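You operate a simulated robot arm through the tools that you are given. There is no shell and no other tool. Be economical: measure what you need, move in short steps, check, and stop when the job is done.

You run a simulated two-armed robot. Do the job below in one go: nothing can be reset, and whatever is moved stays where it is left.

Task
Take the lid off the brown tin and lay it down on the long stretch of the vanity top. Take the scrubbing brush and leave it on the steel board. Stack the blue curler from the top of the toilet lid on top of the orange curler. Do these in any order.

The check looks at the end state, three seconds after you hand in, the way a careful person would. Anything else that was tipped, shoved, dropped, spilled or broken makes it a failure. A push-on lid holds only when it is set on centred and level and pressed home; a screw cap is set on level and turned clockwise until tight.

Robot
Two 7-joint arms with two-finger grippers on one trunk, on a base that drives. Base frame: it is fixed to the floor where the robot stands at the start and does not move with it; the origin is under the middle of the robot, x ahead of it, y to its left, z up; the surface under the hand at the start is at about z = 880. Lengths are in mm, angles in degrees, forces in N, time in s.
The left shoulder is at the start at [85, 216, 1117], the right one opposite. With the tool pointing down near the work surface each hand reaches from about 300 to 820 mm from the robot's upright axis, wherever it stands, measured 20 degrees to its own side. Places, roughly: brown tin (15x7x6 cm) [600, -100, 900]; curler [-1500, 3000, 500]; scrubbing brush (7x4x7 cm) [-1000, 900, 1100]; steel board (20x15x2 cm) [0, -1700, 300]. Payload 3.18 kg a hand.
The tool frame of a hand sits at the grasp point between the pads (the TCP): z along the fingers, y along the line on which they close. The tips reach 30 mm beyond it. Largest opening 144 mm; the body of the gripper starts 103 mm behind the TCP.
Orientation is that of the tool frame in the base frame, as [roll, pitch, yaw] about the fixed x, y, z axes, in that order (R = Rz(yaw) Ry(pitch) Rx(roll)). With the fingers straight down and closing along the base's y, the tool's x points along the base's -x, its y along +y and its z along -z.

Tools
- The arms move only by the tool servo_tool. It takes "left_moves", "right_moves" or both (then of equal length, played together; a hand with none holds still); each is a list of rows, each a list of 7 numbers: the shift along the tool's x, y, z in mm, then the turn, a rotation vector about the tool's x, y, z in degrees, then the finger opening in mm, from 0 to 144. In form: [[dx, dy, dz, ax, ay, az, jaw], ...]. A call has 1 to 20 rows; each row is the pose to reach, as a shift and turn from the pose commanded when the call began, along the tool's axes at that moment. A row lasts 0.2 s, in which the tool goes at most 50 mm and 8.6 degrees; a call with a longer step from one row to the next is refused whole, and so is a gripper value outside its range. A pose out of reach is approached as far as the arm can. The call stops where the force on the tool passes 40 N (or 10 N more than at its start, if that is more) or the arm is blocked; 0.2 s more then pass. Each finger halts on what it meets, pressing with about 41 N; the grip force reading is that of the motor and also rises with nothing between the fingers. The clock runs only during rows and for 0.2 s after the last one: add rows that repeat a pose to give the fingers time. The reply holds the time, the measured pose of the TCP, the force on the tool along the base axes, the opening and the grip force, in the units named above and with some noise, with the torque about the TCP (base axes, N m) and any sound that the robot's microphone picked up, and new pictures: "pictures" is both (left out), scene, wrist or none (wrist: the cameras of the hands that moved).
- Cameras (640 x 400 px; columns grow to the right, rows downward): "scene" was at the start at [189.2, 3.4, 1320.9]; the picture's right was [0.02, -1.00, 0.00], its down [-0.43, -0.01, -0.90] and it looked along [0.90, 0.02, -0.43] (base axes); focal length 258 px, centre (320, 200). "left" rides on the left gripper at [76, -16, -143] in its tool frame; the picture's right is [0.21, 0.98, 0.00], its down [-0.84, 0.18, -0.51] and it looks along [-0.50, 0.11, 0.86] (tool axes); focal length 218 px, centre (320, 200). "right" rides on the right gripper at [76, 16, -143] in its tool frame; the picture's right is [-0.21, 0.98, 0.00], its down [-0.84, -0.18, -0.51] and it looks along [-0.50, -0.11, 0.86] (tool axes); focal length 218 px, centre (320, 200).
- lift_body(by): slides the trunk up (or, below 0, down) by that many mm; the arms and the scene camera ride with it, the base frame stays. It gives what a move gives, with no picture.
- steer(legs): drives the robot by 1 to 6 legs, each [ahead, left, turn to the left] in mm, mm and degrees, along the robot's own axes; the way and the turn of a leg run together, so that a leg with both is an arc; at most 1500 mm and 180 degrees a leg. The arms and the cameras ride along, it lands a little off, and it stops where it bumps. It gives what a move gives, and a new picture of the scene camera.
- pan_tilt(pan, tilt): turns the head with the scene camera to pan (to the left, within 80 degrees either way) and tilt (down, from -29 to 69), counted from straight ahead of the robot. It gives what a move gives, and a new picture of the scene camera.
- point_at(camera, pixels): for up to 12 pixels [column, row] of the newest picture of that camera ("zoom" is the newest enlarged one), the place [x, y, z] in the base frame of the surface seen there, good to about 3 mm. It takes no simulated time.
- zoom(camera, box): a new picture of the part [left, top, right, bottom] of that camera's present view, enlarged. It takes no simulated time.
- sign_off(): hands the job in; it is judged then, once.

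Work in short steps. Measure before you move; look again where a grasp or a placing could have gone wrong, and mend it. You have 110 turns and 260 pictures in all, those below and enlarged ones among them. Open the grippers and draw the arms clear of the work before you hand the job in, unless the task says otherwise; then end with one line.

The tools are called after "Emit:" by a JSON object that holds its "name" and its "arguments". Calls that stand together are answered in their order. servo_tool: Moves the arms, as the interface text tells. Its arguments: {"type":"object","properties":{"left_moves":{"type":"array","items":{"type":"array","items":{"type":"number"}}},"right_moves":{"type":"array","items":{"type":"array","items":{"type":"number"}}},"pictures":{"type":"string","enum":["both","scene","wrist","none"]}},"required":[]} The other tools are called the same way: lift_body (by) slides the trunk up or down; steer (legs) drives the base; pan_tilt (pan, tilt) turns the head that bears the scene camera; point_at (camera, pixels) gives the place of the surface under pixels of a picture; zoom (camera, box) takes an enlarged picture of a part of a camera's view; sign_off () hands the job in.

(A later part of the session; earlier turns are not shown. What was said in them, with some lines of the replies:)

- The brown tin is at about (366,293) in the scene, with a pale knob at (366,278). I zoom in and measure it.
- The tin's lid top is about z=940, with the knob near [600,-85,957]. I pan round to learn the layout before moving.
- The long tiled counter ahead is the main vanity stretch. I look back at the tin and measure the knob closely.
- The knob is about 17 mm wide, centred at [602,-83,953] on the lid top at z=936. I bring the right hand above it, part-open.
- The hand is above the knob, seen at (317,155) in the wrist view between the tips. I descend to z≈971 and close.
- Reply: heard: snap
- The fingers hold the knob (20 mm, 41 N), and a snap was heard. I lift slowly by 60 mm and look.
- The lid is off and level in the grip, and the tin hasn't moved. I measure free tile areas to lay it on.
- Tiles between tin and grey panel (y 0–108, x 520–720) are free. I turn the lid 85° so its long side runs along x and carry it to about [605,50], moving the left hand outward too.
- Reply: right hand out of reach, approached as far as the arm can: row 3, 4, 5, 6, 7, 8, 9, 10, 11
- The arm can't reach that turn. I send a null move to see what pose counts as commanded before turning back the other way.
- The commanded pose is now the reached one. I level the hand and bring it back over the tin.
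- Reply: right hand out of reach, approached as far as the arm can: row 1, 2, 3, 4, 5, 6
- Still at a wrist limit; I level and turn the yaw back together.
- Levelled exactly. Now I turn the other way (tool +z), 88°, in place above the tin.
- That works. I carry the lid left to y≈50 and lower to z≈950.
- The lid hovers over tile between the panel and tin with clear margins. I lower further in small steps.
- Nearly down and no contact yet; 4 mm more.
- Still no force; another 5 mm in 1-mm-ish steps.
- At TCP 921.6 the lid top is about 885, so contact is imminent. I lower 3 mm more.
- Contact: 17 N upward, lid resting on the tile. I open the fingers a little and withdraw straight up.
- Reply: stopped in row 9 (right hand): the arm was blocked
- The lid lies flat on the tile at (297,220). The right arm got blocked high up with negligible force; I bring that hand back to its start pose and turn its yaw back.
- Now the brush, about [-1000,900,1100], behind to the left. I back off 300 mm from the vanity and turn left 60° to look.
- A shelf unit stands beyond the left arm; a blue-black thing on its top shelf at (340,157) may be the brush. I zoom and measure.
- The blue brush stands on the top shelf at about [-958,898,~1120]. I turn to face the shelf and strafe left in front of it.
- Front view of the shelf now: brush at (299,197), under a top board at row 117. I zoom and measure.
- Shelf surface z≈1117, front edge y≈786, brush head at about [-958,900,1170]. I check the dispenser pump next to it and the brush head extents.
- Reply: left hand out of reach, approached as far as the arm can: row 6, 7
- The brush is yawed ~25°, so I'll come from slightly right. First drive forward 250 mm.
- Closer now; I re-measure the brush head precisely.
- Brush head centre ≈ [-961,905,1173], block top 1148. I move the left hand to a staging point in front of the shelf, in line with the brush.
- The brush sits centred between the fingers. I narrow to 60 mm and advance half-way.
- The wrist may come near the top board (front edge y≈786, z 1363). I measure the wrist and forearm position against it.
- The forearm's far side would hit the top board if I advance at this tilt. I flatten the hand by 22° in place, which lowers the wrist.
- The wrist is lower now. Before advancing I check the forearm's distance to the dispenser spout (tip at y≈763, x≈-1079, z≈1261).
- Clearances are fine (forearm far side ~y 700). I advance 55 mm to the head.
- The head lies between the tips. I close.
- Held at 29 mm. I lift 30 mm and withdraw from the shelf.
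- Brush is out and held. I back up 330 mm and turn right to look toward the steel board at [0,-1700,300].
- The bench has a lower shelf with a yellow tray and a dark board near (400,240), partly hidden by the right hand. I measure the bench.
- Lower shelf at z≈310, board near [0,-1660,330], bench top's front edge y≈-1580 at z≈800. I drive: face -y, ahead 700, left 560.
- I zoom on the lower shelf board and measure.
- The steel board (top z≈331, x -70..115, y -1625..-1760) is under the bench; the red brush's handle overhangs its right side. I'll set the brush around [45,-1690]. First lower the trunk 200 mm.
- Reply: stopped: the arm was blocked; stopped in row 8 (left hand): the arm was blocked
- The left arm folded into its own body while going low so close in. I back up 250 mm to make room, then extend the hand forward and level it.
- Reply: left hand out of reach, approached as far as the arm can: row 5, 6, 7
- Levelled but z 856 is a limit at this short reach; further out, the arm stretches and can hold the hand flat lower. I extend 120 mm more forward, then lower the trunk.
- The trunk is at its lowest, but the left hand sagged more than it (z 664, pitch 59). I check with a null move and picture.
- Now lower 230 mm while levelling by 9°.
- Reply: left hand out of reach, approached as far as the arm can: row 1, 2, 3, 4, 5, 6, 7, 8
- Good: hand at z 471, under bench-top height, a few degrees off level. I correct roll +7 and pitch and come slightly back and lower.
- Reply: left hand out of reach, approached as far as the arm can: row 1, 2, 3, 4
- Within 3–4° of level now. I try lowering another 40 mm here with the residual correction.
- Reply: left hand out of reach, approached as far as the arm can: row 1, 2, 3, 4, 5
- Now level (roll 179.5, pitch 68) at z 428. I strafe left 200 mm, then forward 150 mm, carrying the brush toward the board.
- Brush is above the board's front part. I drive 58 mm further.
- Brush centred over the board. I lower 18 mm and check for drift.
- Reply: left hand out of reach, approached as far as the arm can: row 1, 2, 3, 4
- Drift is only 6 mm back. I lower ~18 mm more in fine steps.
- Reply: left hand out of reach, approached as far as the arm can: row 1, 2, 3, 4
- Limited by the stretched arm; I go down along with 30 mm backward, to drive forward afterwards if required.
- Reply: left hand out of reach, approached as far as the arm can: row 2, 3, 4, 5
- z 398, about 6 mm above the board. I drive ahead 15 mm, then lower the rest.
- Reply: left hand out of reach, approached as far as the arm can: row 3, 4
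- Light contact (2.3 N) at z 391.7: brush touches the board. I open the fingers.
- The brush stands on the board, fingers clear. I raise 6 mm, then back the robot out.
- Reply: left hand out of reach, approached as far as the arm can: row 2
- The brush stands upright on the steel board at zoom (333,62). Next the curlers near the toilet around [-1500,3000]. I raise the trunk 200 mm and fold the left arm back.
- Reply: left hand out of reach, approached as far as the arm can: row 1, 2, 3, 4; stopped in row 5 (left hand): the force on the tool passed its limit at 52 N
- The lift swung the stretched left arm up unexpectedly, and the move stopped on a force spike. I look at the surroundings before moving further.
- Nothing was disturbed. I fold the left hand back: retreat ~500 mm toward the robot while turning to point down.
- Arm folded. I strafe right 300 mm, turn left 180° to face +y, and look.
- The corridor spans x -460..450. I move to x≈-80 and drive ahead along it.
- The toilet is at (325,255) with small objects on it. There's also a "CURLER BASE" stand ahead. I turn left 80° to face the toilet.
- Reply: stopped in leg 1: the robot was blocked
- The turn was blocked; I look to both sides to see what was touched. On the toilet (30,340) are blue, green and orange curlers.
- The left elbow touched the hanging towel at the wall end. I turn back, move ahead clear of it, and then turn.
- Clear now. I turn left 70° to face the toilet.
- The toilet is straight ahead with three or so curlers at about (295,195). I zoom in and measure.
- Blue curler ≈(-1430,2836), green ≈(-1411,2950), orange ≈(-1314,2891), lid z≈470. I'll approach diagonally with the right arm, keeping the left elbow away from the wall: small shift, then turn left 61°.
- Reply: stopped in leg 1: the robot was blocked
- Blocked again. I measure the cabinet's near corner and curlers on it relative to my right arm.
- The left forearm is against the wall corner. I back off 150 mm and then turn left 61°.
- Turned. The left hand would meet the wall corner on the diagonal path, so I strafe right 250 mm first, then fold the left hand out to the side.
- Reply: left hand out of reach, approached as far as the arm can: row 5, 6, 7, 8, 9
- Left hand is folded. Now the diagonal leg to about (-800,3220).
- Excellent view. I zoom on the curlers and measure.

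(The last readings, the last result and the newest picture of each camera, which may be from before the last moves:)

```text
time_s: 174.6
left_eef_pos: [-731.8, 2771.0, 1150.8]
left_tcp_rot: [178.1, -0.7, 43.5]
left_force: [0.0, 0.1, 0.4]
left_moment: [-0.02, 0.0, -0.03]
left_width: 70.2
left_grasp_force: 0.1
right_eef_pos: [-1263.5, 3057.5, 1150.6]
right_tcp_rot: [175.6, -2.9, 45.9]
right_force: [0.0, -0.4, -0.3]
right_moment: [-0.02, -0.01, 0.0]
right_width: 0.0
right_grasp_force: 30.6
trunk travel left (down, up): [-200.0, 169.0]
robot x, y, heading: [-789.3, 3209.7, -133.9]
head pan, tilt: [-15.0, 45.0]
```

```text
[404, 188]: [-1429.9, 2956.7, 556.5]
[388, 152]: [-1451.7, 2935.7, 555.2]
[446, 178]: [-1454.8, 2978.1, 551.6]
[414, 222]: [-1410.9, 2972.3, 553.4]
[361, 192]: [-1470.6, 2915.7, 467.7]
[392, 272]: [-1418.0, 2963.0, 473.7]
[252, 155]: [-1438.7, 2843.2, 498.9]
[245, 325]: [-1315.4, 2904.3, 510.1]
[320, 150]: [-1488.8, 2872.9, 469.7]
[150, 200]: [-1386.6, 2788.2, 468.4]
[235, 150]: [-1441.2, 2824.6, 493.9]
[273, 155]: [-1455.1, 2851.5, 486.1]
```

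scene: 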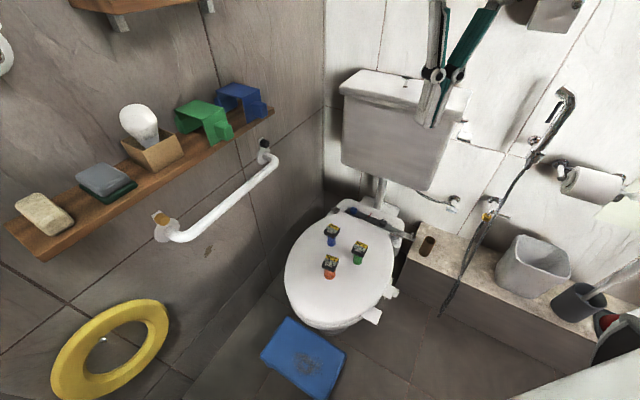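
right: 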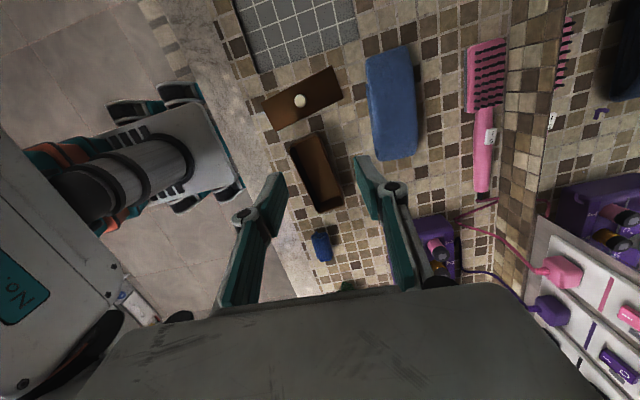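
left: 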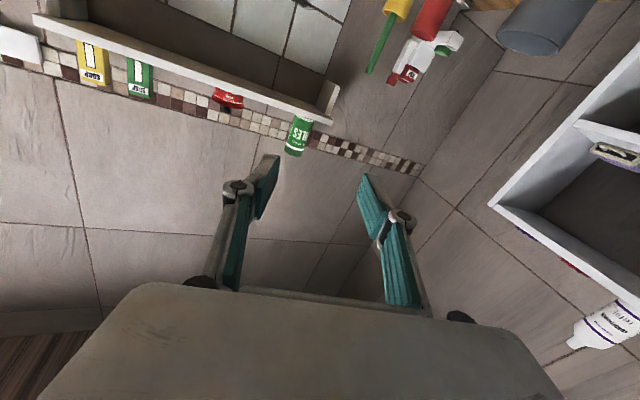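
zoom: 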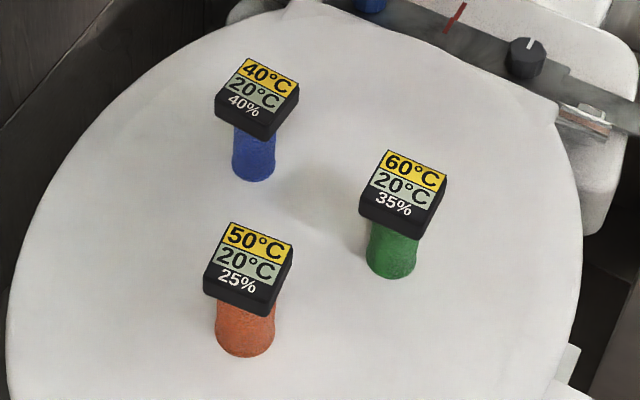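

Lid z≈469, tops z≈555, heads ~41 mm square. Blue centre ≈(-1452,2836), orange ≈(-1332,2895). I bring the right hand over the blue curler, yaw to 0 (closing along y), opening 80.

Emit:
{"name": "servo_tool", "arguments": {"right_moves": [[-32, 2, 17, 0.5, -0.7, 7, 30], [-64, 4, 34, 1, -1.4, 14, 60], [-97, 6, 50, 1.4, -2, 20, 80], [-129, 8, 67, 1.8, -2.7, 26, 80], [-161, 10, 84, 2.2, -3.3, 32, 80], [-193, 12, 100, 2.6, -3.9, 38, 80], [-225, 14, 117, 3, -4.4, 43, 80], [-258, 16, 134, 3.2, -4.7, 46, 80], [-290, 18, 150, 3.2, -4.7, 46, 80], [-290, 18, 150, 3.2, -4.7, 46, 80]], "pictures": "none"}}

Emit:
{"name": "lift_body", "arguments": {"by": -150}}

```text
time_s: 176.8
left_eef_pos: [-730.9, 2773.4, 1148.9]
left_tcp_rot: [178.2, -0.5, 43.5]
left_force: [0.4, 0.8, -0.4]
left_moment: [-0.04, 0.0, 0.04]
left_width: 70.2
left_grasp_force: 0.1
right_eef_pos: [-1438.0, 2836.5, 986.5]
right_tcp_rot: [179.9, 0.3, -0.2]
right_force: [0.5, 0.6, 0.3]
right_moment: [-0.01, 0.02, 0.03]
right_width: 80.1
right_grasp_force: 0.0
trunk travel left (down, up): [-200.0, 169.0]
robot x, y, heading: [-791.9, 3210.3, -134.4]
head pan, tilt: [-15.0, 45.0]
```

```text
time_s: 178.6
left_eef_pos: [-756.7, 2744.3, 970.7]
left_tcp_rot: [178.6, -12.2, 43.5]
left_force: [0.3, -0.1, 0.2]
left_moment: [-0.03, 0.02, 0.0]
left_width: 69.6
left_grasp_force: 0.1
right_eef_pos: [-1437.8, 2834.0, 841.4]
right_tcp_rot: [179.9, 0.4, -0.3]
right_force: [-0.9, 0.0, 0.8]
right_moment: [-0.01, 0.01, 0.01]
right_width: 80.1
right_grasp_force: 0.1
trunk travel left (down, up): [-50.0, 319.0]
robot x, y, heading: [-791.1, 3209.0, -134.1]
head pan, tilt: [-15.0, 45.0]
```

Right hand nearly above blue. I lower to z≈665 and look.

Emit:
{"name": "servo_tool", "arguments": {"right_moves": [[-4, -1, 44, 0, 0, 0, 80], [-9, -1, 88, 0, 0, 0, 80], [-14, -2, 132, 0, 0, 0, 80], [-14, -2, 176, 0, 0, 0, 80], [-14, -2, 176, 0, 0, 0, 80]]}}

```text
time_s: 179.8
left_eef_pos: [-756.7, 2744.4, 969.7]
left_tcp_rot: [178.6, -12.2, 43.4]
left_force: [-0.1, 0.6, -0.1]
left_moment: [-0.06, 0.03, -0.01]
left_width: 69.9
left_grasp_force: 0.0
right_eef_pos: [-1455.9, 2834.6, 663.5]
right_tcp_rot: [180.0, 0.3, -0.2]
right_force: [0.8, 0.8, 1.1]
right_moment: [-0.02, -0.01, 0.01]
right_width: 80.0
right_grasp_force: 0.0
trunk travel left (down, up): [-50.0, 319.0]
robot x, y, heading: [-794.2, 3207.7, -134.0]
head pan, tilt: [-15.0, 45.0]
```

scene: 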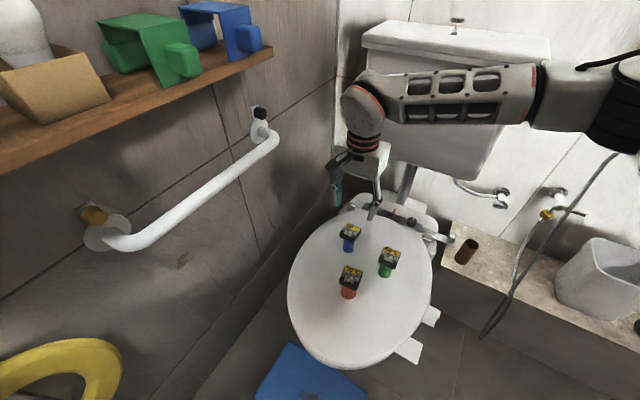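
right: 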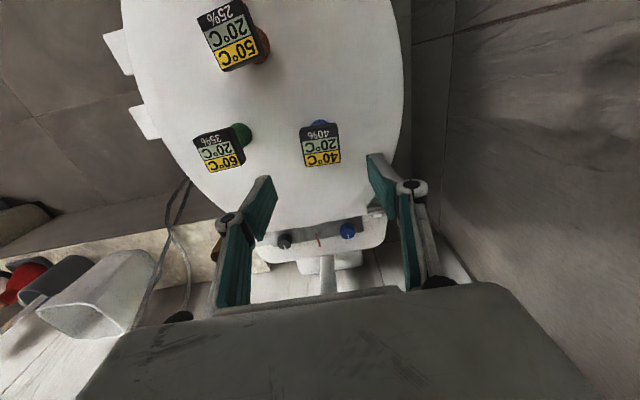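

I re-measure from both the scene and wrist views.

Emit:
{"name": "point_at", "arguments": {"camera": "right", "pixels": [[302, 128], [336, 123], [341, 161], [306, 166], [321, 146], [197, 16], [240, 0], [258, 60], [218, 72], [230, 37]]}}

Emit:
{"name": "zoom", "arguments": {"camera": "scene", "box": [310, 200, 430, 310]}}

```text
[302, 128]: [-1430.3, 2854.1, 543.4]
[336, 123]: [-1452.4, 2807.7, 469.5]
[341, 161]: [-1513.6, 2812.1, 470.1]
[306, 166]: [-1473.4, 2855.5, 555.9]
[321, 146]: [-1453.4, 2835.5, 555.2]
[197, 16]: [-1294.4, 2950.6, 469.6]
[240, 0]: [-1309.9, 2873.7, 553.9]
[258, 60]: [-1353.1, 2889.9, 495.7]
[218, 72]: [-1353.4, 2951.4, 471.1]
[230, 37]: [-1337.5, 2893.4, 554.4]
```

```text
3.64 times, centred on (370, 255) of scene
```

zoom: 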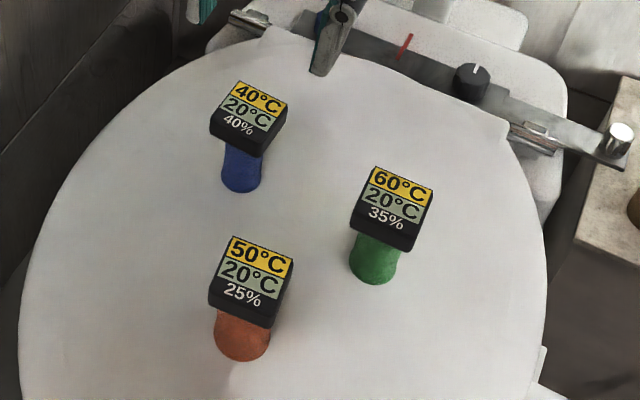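

Blue head centre ≈(-1453,2835.5), about 40 mm square. I descend to z≈546 and close gently.

Emit:
{"name": "servo_tool", "arguments": {"right_moves": [[3, -1, 30, 0, 0, 0, 66], [3, -1, 60, 0, 0, 0, 64], [3, -1, 90, 0, 0, 0, 64], [3, -1, 117, 0, 0, 0, 64], [3, -1, 117, 0, 0, 0, 64]]}}

```text
time_s: 181.0
left_eef_pos: [-759.2, 2743.5, 969.8]
left_tcp_rot: [178.6, -12.2, 43.5]
left_force: [0.8, -0.2, 0.3]
left_moment: [0.0, 0.03, 0.02]
left_width: 69.9
left_grasp_force: 0.0
right_eef_pos: [-1449.9, 2838.6, 547.2]
right_tcp_rot: [-180.0, 0.3, -0.3]
right_force: [-0.6, 0.2, 0.1]
right_moment: [0.03, -0.01, 0.0]
right_width: 64.0
right_grasp_force: 0.1
trunk travel left (down, up): [-50.0, 319.0]
robot x, y, heading: [-792.4, 3207.9, -134.4]
head pan, tilt: [-15.0, 45.0]
```

scene: 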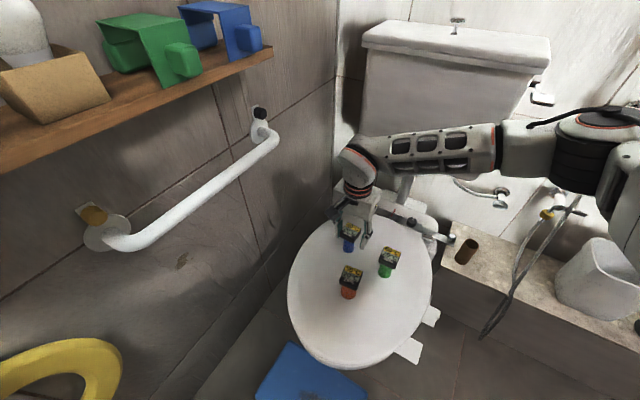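
right: 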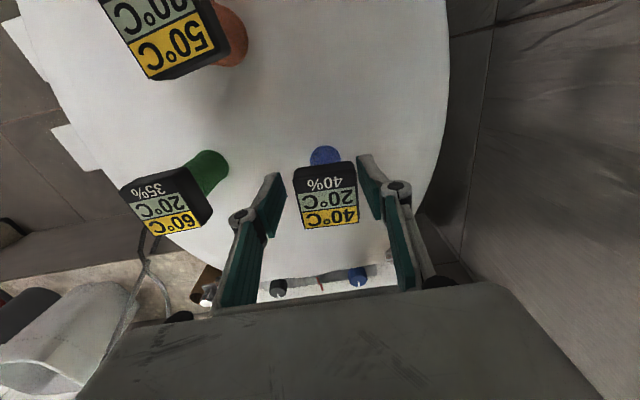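

The head is ~3 mm nearer the right-hand finger in view; I shift tool y +3 and close.

Emit:
{"name": "servo_tool", "arguments": {"right_moves": [[-1, 3, 0, 0, 0, 0, 64], [-1, 3, 0, 0, 0, 0, 54], [-1, 3, 0, 0, 0, 0, 48], [-1, 3, 0, 0, 0, 0, 42], [-1, 3, 0, 0, 0, 0, 36], [-1, 3, 0, 0, 0, 0, 25], [-1, 3, 0, 0, 0, 0, 25]]}}

```text
time_s: 182.6
left_eef_pos: [-757.8, 2744.0, 969.7]
left_tcp_rot: [178.6, -12.3, 43.4]
left_force: [-0.1, -0.4, -0.5]
left_moment: [-0.04, -0.02, -0.01]
left_width: 70.1
left_grasp_force: 0.1
right_eef_pos: [-1451.6, 2836.4, 546.2]
right_tcp_rot: [-179.9, 0.3, -0.4]
right_force: [0.0, -0.6, 1.4]
right_moment: [-0.04, -0.02, 0.01]
right_width: 42.8
right_grasp_force: 40.7
trunk travel left (down, up): [-50.0, 319.0]
robot x, y, heading: [-792.0, 3206.8, -134.1]
head pan, tilt: [-15.0, 45.0]
```

scene: 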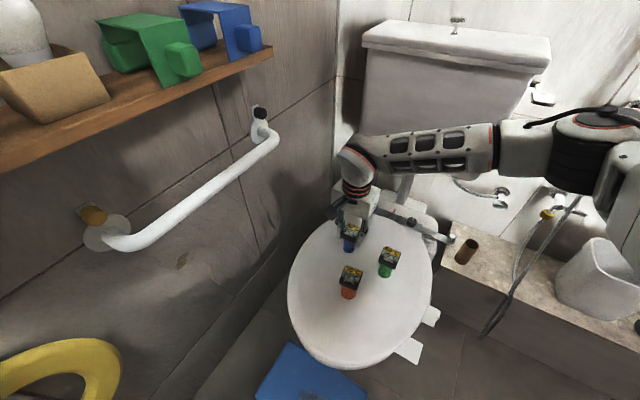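
right: 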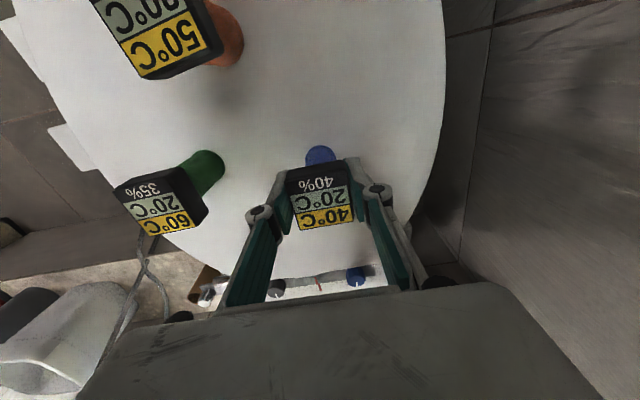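

Blue curler held (42.8 mm). I lift 115 mm and re-measure the orange one.

Emit:
{"name": "servo_tool", "arguments": {"right_moves": [[0, 0, -10, 0, 0, 0, 25], [0, 0, -40, 0, 0, 0, 25], [0, 0, -80, 0, 0, 0, 25], [0, 0, -115, 0, 0, 0, 25], [0, 0, -115, 0, 0, 0, 25]]}}

Emit:
{"name": "zoom", "arguments": {"camera": "scene", "box": [326, 255, 376, 305]}}

```text
time_s: 183.8
left_eef_pos: [-757.7, 2743.2, 968.7]
left_tcp_rot: [178.6, -12.4, 43.4]
left_force: [0.5, -0.4, -0.3]
left_moment: [-0.02, -0.02, -0.01]
left_width: 70.0
left_grasp_force: 0.1
right_eef_pos: [-1453.6, 2835.6, 658.6]
right_tcp_rot: [-179.8, 0.2, -0.3]
right_force: [0.0, 0.0, -1.3]
right_moment: [0.0, 0.02, -0.02]
right_width: 42.9
right_grasp_force: 40.8
trunk travel left (down, up): [-50.0, 319.0]
robot x, y, heading: [-793.3, 3207.5, -134.1]
head pan, tilt: [-15.0, 45.0]
```

scene: 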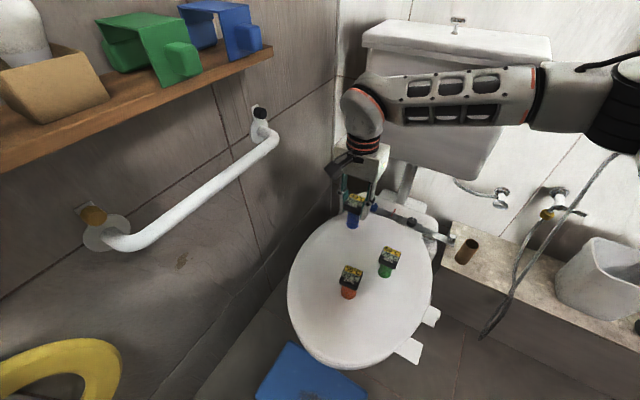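
right: 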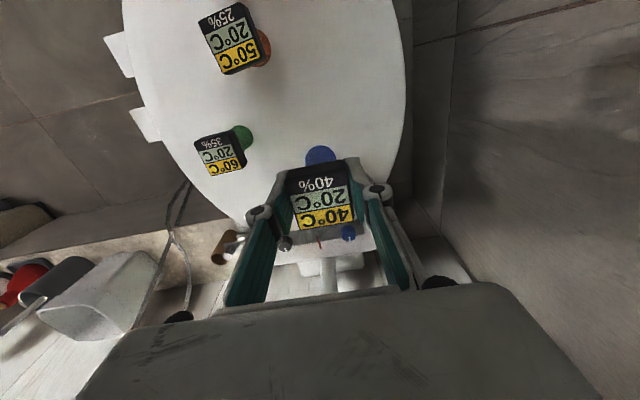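

```text
8.00 times, centred on (351, 280) of scene
```

zoom: 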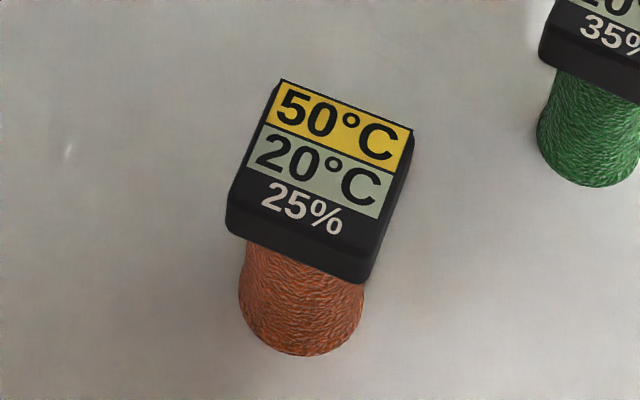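

Emit:
{"name": "point_at", "arguments": {"camera": "zoom", "pixels": [[285, 86], [407, 134], [362, 250], [234, 205], [320, 168], [345, 110], [385, 190], [295, 228], [258, 145]]}}

Emit:
{"name": "point_at", "arguments": {"camera": "right", "pixels": [[290, 172], [345, 163], [353, 216], [298, 230], [320, 195], [230, 38], [207, 22], [241, 4], [260, 62], [225, 74]]}}

```text
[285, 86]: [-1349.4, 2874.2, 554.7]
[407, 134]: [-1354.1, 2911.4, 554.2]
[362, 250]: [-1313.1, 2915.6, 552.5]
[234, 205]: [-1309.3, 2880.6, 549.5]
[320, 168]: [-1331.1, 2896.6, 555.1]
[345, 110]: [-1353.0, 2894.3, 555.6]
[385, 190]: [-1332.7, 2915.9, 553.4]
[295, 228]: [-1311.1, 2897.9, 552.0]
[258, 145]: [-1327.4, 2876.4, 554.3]
```

```text
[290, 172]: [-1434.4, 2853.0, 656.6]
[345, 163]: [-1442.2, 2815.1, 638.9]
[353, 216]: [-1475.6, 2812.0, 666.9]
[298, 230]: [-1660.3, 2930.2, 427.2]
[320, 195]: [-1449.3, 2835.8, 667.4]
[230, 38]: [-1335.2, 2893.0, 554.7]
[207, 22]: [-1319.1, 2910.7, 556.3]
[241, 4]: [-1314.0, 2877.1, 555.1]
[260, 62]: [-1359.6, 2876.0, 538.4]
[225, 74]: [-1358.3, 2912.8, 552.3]
```

Orange centre ≈(-1332,2896). I carry the blue curler over it at the present height.

Emit:
{"name": "servo_tool", "arguments": {"right_moves": [[30, -15, -4, 0, 0, 0, 25], [61, -30, -4, 0, 0, 0, 25], [92, -46, -4, 0, 0, 0, 25], [122.5, -61, -4, 0, 0, 0, 25], [122.5, -61, -4, 0, 0, 0, 25], [122.5, -61, -4, 0, 0, 0, 25]]}}

Emit:
{"name": "zoom", "arguments": {"camera": "scene", "box": [300, 210, 400, 310]}}

```text
time_s: 185.2
left_eef_pos: [-758.9, 2742.7, 968.2]
left_tcp_rot: [178.7, -12.3, 43.6]
left_force: [-0.4, -0.4, 0.6]
left_moment: [-0.02, 0.02, -0.05]
left_width: 70.1
left_grasp_force: 0.0
right_eef_pos: [-1331.0, 2894.6, 662.3]
right_tcp_rot: [-179.9, 0.3, -0.4]
right_force: [-0.3, -0.5, -0.9]
right_moment: [0.02, -0.02, -0.01]
right_width: 43.4
right_grasp_force: 41.4
trunk travel left (down, up): [-50.0, 319.0]
robot x, y, heading: [-791.0, 3206.8, -134.3]
head pan, tilt: [-15.0, 45.0]
```

scene: 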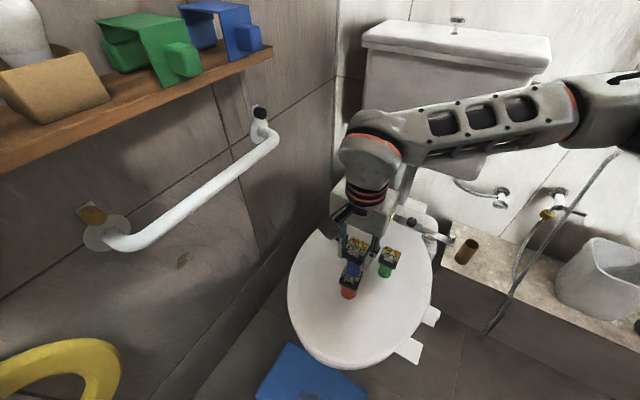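
right: 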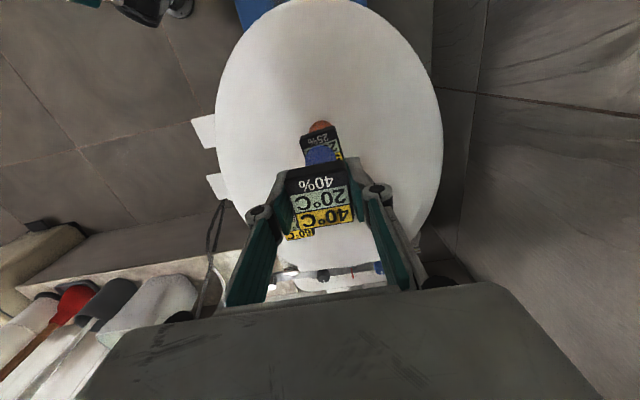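

```text
4.00 times, centred on (350, 260) of scene
```

zoom: 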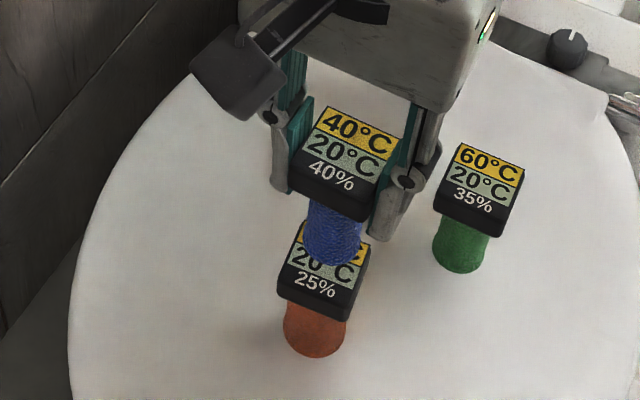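

Blue is poised above orange. I lower 24 mm with a 2 mm y trim and check alignment.

Emit:
{"name": "servo_tool", "arguments": {"right_moves": [[0, -2, 8, 0, 0, 0, 25], [0, -2, 16, 0, 0, 0, 25], [0, -2, 24, 0, 0, 0, 25], [0, -2, 24, 0, 0, 0, 25]], "pictures": "wrist"}}

Emit:
{"name": "zoom", "arguments": {"camera": "scene", "box": [325, 230, 385, 305]}}

Emit:
{"name": "zoom", "arguments": {"camera": "right", "box": [270, 80, 390, 260]}}

```text
time_s: 186.2
left_eef_pos: [-758.5, 2744.0, 969.2]
left_tcp_rot: [178.6, -12.3, 43.5]
left_force: [0.6, -0.2, 1.2]
left_moment: [0.0, -0.01, -0.03]
left_width: 70.1
left_grasp_force: 0.0
right_eef_pos: [-1329.1, 2896.3, 639.0]
right_tcp_rot: [-179.8, 0.3, -0.2]
right_force: [-0.5, -0.1, -1.5]
right_moment: [0.02, -0.01, 0.03]
right_width: 43.2
right_grasp_force: 41.2
trunk travel left (down, up): [-50.0, 319.0]
robot x, y, heading: [-793.6, 3206.3, -134.3]
head pan, tilt: [-15.0, 45.0]
```

right: 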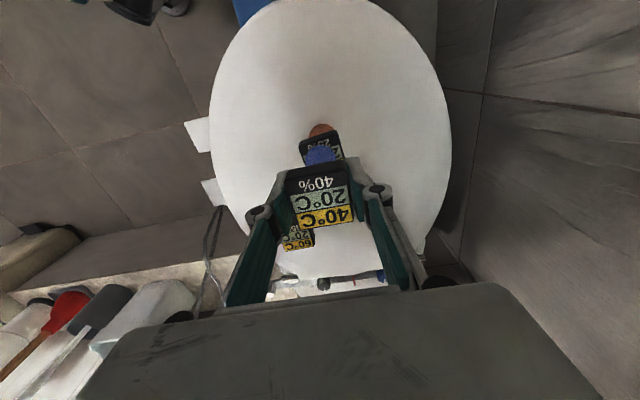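

```text
5.33 times, centred on (355, 268) of scene
```

zoom: 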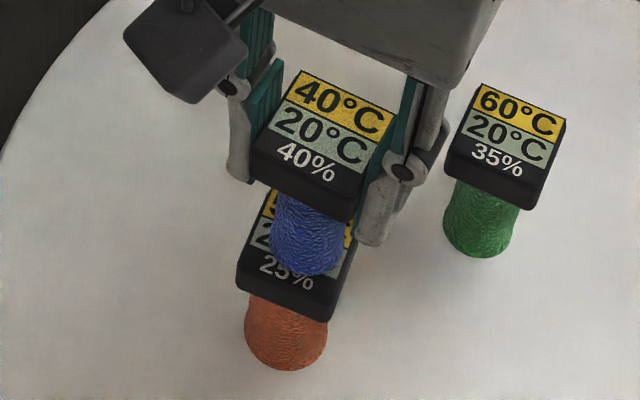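

```text
2.22 times, centred on (330, 170) of right
```

zoom: 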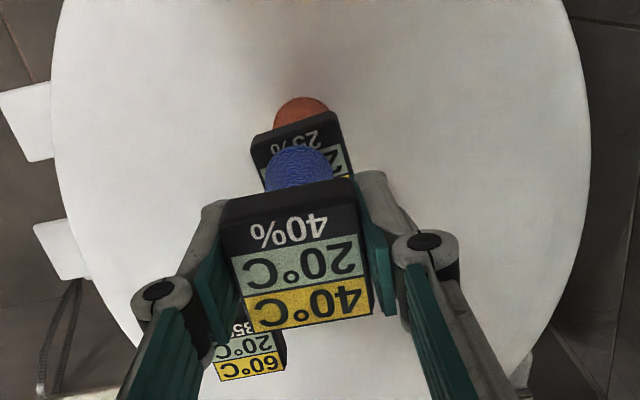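

I measure the blue's bottom edge against the orange head's edges.

Emit:
{"name": "zoom", "arguments": {"camera": "scene", "box": [338, 258, 370, 298]}}

```text
10.00 times, centred on (354, 278) of scene
```

zoom: 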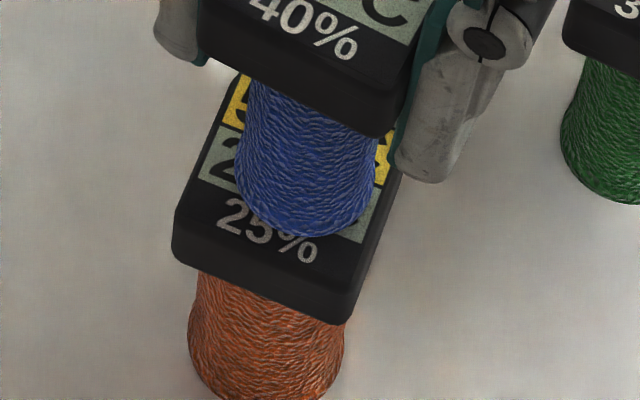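

Emit:
{"name": "point_at", "arguments": {"camera": "zoom", "pixels": [[300, 228], [238, 180], [368, 190], [270, 220], [335, 222], [190, 230], [345, 290], [265, 262], [210, 160], [390, 175]]}}

```text
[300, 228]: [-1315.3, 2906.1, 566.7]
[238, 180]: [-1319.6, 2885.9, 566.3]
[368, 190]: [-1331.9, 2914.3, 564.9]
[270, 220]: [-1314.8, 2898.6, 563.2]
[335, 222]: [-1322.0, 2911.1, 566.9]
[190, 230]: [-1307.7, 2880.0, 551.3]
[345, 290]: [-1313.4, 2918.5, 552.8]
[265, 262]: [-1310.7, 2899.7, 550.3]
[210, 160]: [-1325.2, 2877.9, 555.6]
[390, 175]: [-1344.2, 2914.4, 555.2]
```

Blue's cylinder centre ≈(-1331,2898) vs orange (-1332,2896): within 2 mm. I trim and lower in 1–2 mm steps.

Emit:
{"name": "servo_tool", "arguments": {"right_moves": [[-1, 1.5, 2, 0, 0, 0, 25], [-1, 1.5, 4, 0, 0, 0, 25], [-1, 1.5, 5.5, 0, 0, 0, 25], [-1, 1.5, 5.5, 0, 0, 0, 25]], "pictures": "none"}}

```text
time_s: 187.2
left_eef_pos: [-758.8, 2744.2, 969.0]
left_tcp_rot: [178.6, -12.5, 43.6]
left_force: [-0.3, 0.0, -0.4]
left_moment: [-0.03, -0.01, 0.03]
left_width: 70.1
left_grasp_force: 0.1
right_eef_pos: [-1331.1, 2895.1, 633.3]
right_tcp_rot: [-179.9, 0.3, -0.3]
right_force: [0.3, -0.1, -1.9]
right_moment: [0.0, -0.01, 0.0]
right_width: 43.1
right_grasp_force: 41.2
trunk travel left (down, up): [-50.0, 319.0]
robot x, y, heading: [-794.7, 3206.6, -134.0]
head pan, tilt: [-15.0, 45.0]
```

No contact yet; I lower in 0.7 mm steps.

Emit:
{"name": "servo_tool", "arguments": {"right_moves": [[0, 0, 0.7, 0, 0, 0, 25], [0, 0, 1.4, 0, 0, 0, 25], [0, 0, 1.4, 0, 0, 0, 25]], "pictures": "none"}}

Emit:
{"name": "zoom", "arguments": {"camera": "scene", "box": [338, 258, 370, 298]}}

```text
time_s: 188.0
left_eef_pos: [-758.4, 2743.4, 969.4]
left_tcp_rot: [178.7, -12.2, 43.5]
left_force: [-0.4, -0.6, -0.5]
left_moment: [0.01, -0.04, 0.03]
left_width: 70.0
left_grasp_force: 0.1
right_eef_pos: [-1330.9, 2896.6, 633.7]
right_tcp_rot: [-180.0, 0.3, -0.3]
right_force: [0.0, -0.3, -1.0]
right_moment: [0.0, 0.0, 0.0]
right_width: 43.1
right_grasp_force: 40.7
trunk travel left (down, up): [-50.0, 319.0]
robot x, y, heading: [-795.5, 3206.8, -134.0]
head pan, tilt: [-15.0, 45.0]
```

```text
10.00 times, centred on (354, 278) of scene
```

zoom: 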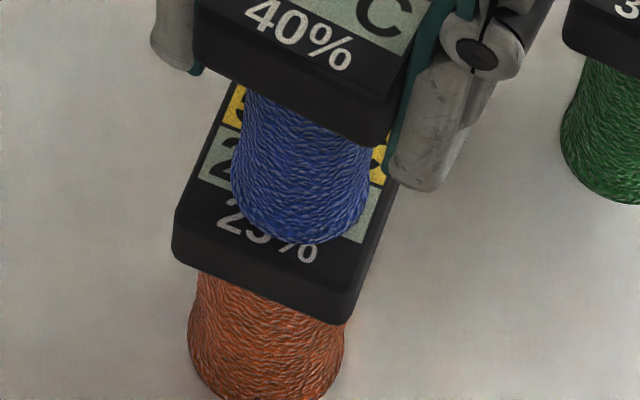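

Still a small gap. 2 mm more.

Emit:
{"name": "servo_tool", "arguments": {"right_moves": [[0, 0, 0.7, 0, 0, 0, 25], [0, 0, 1.4, 0, 0, 0, 25], [0, 0, 2, 0, 0, 0, 25], [0, 0, 2, 0, 0, 0, 25]], "pictures": "none"}}

```text
time_s: 189.0
left_eef_pos: [-757.1, 2744.8, 969.7]
left_tcp_rot: [178.6, -12.2, 43.5]
left_force: [-0.5, -0.2, -0.2]
left_moment: [0.0, -0.02, -0.02]
left_width: 69.9
left_grasp_force: 0.0
right_eef_pos: [-1330.1, 2896.1, 633.1]
right_tcp_rot: [180.0, 0.4, -0.3]
right_force: [0.2, 1.8, 9.4]
right_moment: [0.19, 0.0, -0.02]
right_width: 43.2
right_grasp_force: 40.8
trunk travel left (down, up): [-50.0, 319.0]
robot x, y, heading: [-791.2, 3210.5, -134.1]
head pan, tilt: [-15.0, 45.0]
```

Contact at 9 N. I ease 0.7 mm up, open slowly, and check before leaving.

Emit:
{"name": "servo_tool", "arguments": {"right_moves": [[0, 0, -0.7, 0, 0, 0, 40], [0, 0, -0.7, 0, 0, 0, 44], [0, 0, -0.7, 0, 0, 0, 47], [0, 0, -0.7, 0, 0, 0, 52], [0, 0, -0.7, 0, 0, 0, 60], [0, 0, -0.7, 0, 0, 0, 68], [0, 0, -0.7, 0, 0, 0, 68]]}}

Emit:
{"name": "zoom", "arguments": {"camera": "scene", "box": [325, 230, 385, 305]}}

```text
time_s: 190.6
left_eef_pos: [-757.7, 2743.8, 968.3]
left_tcp_rot: [178.6, -12.3, 43.5]
left_force: [-0.7, 0.7, 0.2]
left_moment: [-0.01, 0.01, -0.01]
left_width: 70.0
left_grasp_force: 0.0
right_eef_pos: [-1330.1, 2896.3, 633.0]
right_tcp_rot: [-180.0, 0.3, -0.3]
right_force: [-0.3, 0.0, 0.9]
right_moment: [-0.01, -0.01, 0.0]
right_width: 67.9
right_grasp_force: 0.1
trunk travel left (down, up): [-50.0, 319.0]
robot x, y, heading: [-791.3, 3204.6, -134.1]
head pan, tilt: [-15.0, 45.0]
```

scene: 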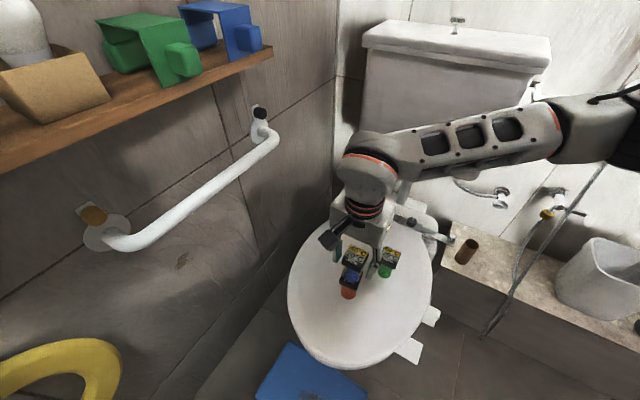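
right: 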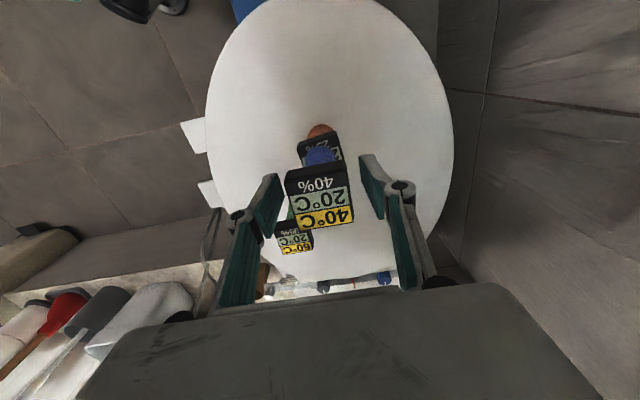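

```text
5.33 times, centred on (355, 268) of scene
```

zoom: 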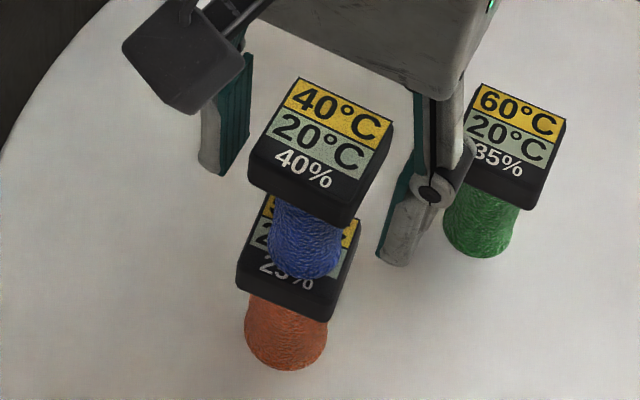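

The blue curler stands on orange. I withdraw straight up 200 mm.

Emit:
{"name": "servo_tool", "arguments": {"right_moves": [[0, 0, -8, 0, 0, 0, 72], [0, 0, -25, 0, 0, 0, 76], [0, 0, -50, 0, 0, 0, 80], [0, 0, -85, 0, 0, 0, 80], [0, 0, -125, 0, 0, 0, 80], [0, 0, -165, 0, 0, 0, 80], [0, 0, -205, 0, 0, 0, 80], [0, 0, -250, 0, 0, 0, 80]], "pictures": "scene"}}

Emit:
{"name": "zoom", "arguments": {"camera": "scene", "box": [300, 210, 420, 310]}}

```text
time_s: 192.4
left_eef_pos: [-758.1, 2744.3, 969.8]
left_tcp_rot: [178.5, -12.2, 43.4]
left_force: [0.3, -0.1, 0.4]
left_moment: [-0.02, 0.01, 0.0]
left_width: 70.0
left_grasp_force: 0.1
right_eef_pos: [-1330.7, 2896.8, 880.5]
right_tcp_rot: [179.9, 0.4, -0.1]
right_force: [0.6, -0.1, 0.1]
right_moment: [-0.04, 0.0, 0.02]
right_width: 80.1
right_grasp_force: 0.0
trunk travel left (down, up): [-50.0, 319.0]
robot x, y, heading: [-792.6, 3206.4, -134.0]
head pan, tilt: [-15.0, 45.0]
```

scene: 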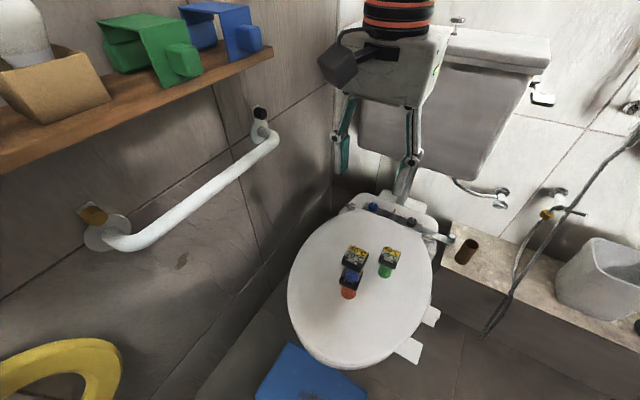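

```text
4.00 times, centred on (360, 260) of scene
```

zoom: 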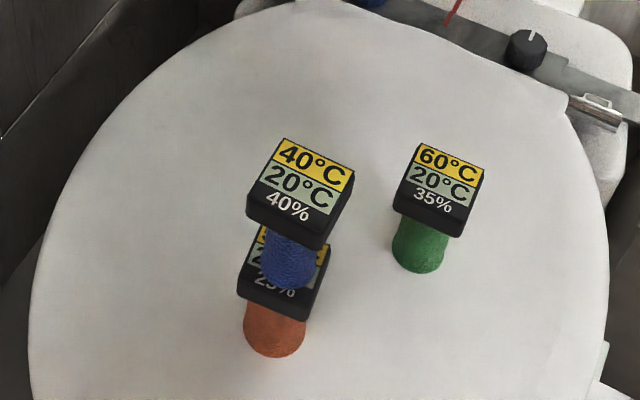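

The stack stands well: blue on orange, green untouched. I draw the right hand back from above the toilet.

Emit:
{"name": "servo_tool", "arguments": {"right_moves": [[25, -25, -10, 0, 0, 0, 80], [50, -50, -20, 0, 0, 0, 80], [75, -75, -30, 0, 0, 0, 80], [100, -100, -40, 0, 0, 0, 80], [120, -120, -50, 0, 0, 0, 80], [120, -120, -50, 0, 0, 0, 80]], "pictures": "scene"}}

```text
time_s: 193.8
left_eef_pos: [-759.3, 2743.7, 968.8]
left_tcp_rot: [178.6, -12.3, 43.5]
left_force: [0.4, -0.3, -0.7]
left_moment: [-0.02, 0.0, -0.04]
left_width: 70.1
left_grasp_force: 0.0
right_eef_pos: [-1207.8, 3016.2, 928.7]
right_tcp_rot: [-179.9, 0.1, -0.4]
right_force: [-0.7, -0.4, 0.2]
right_moment: [0.01, -0.01, 0.05]
right_width: 79.9
right_grasp_force: 0.0
trunk travel left (down, up): [-50.0, 319.0]
robot x, y, heading: [-793.5, 3206.7, -134.3]
head pan, tilt: [-15.0, 45.0]
```

scene: 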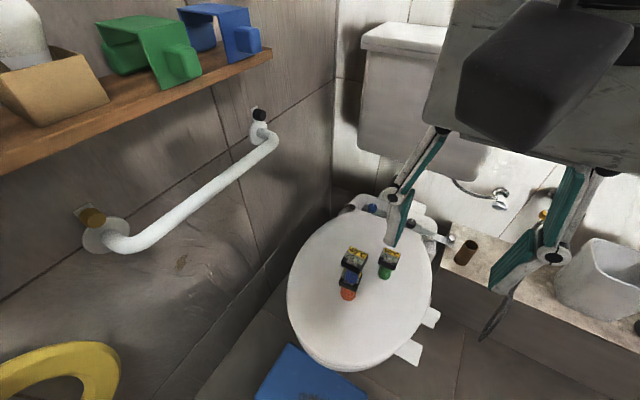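

All three placements are done, both grippers are open and the arms are clear, so I hand in.

Emit:
{"name": "sign_off", "arguments": {}}

```text
The job is handed in.
```

I handed the job in with all three parts done: the tin's lid lies flat on the tiled vanity top, the scrubbing brush stands on the steel board, and the blue curler is stacked on the orange one; the left elbow brushed a hanging towel and the left forearm touched a wall corner on the way, with no damage seen.
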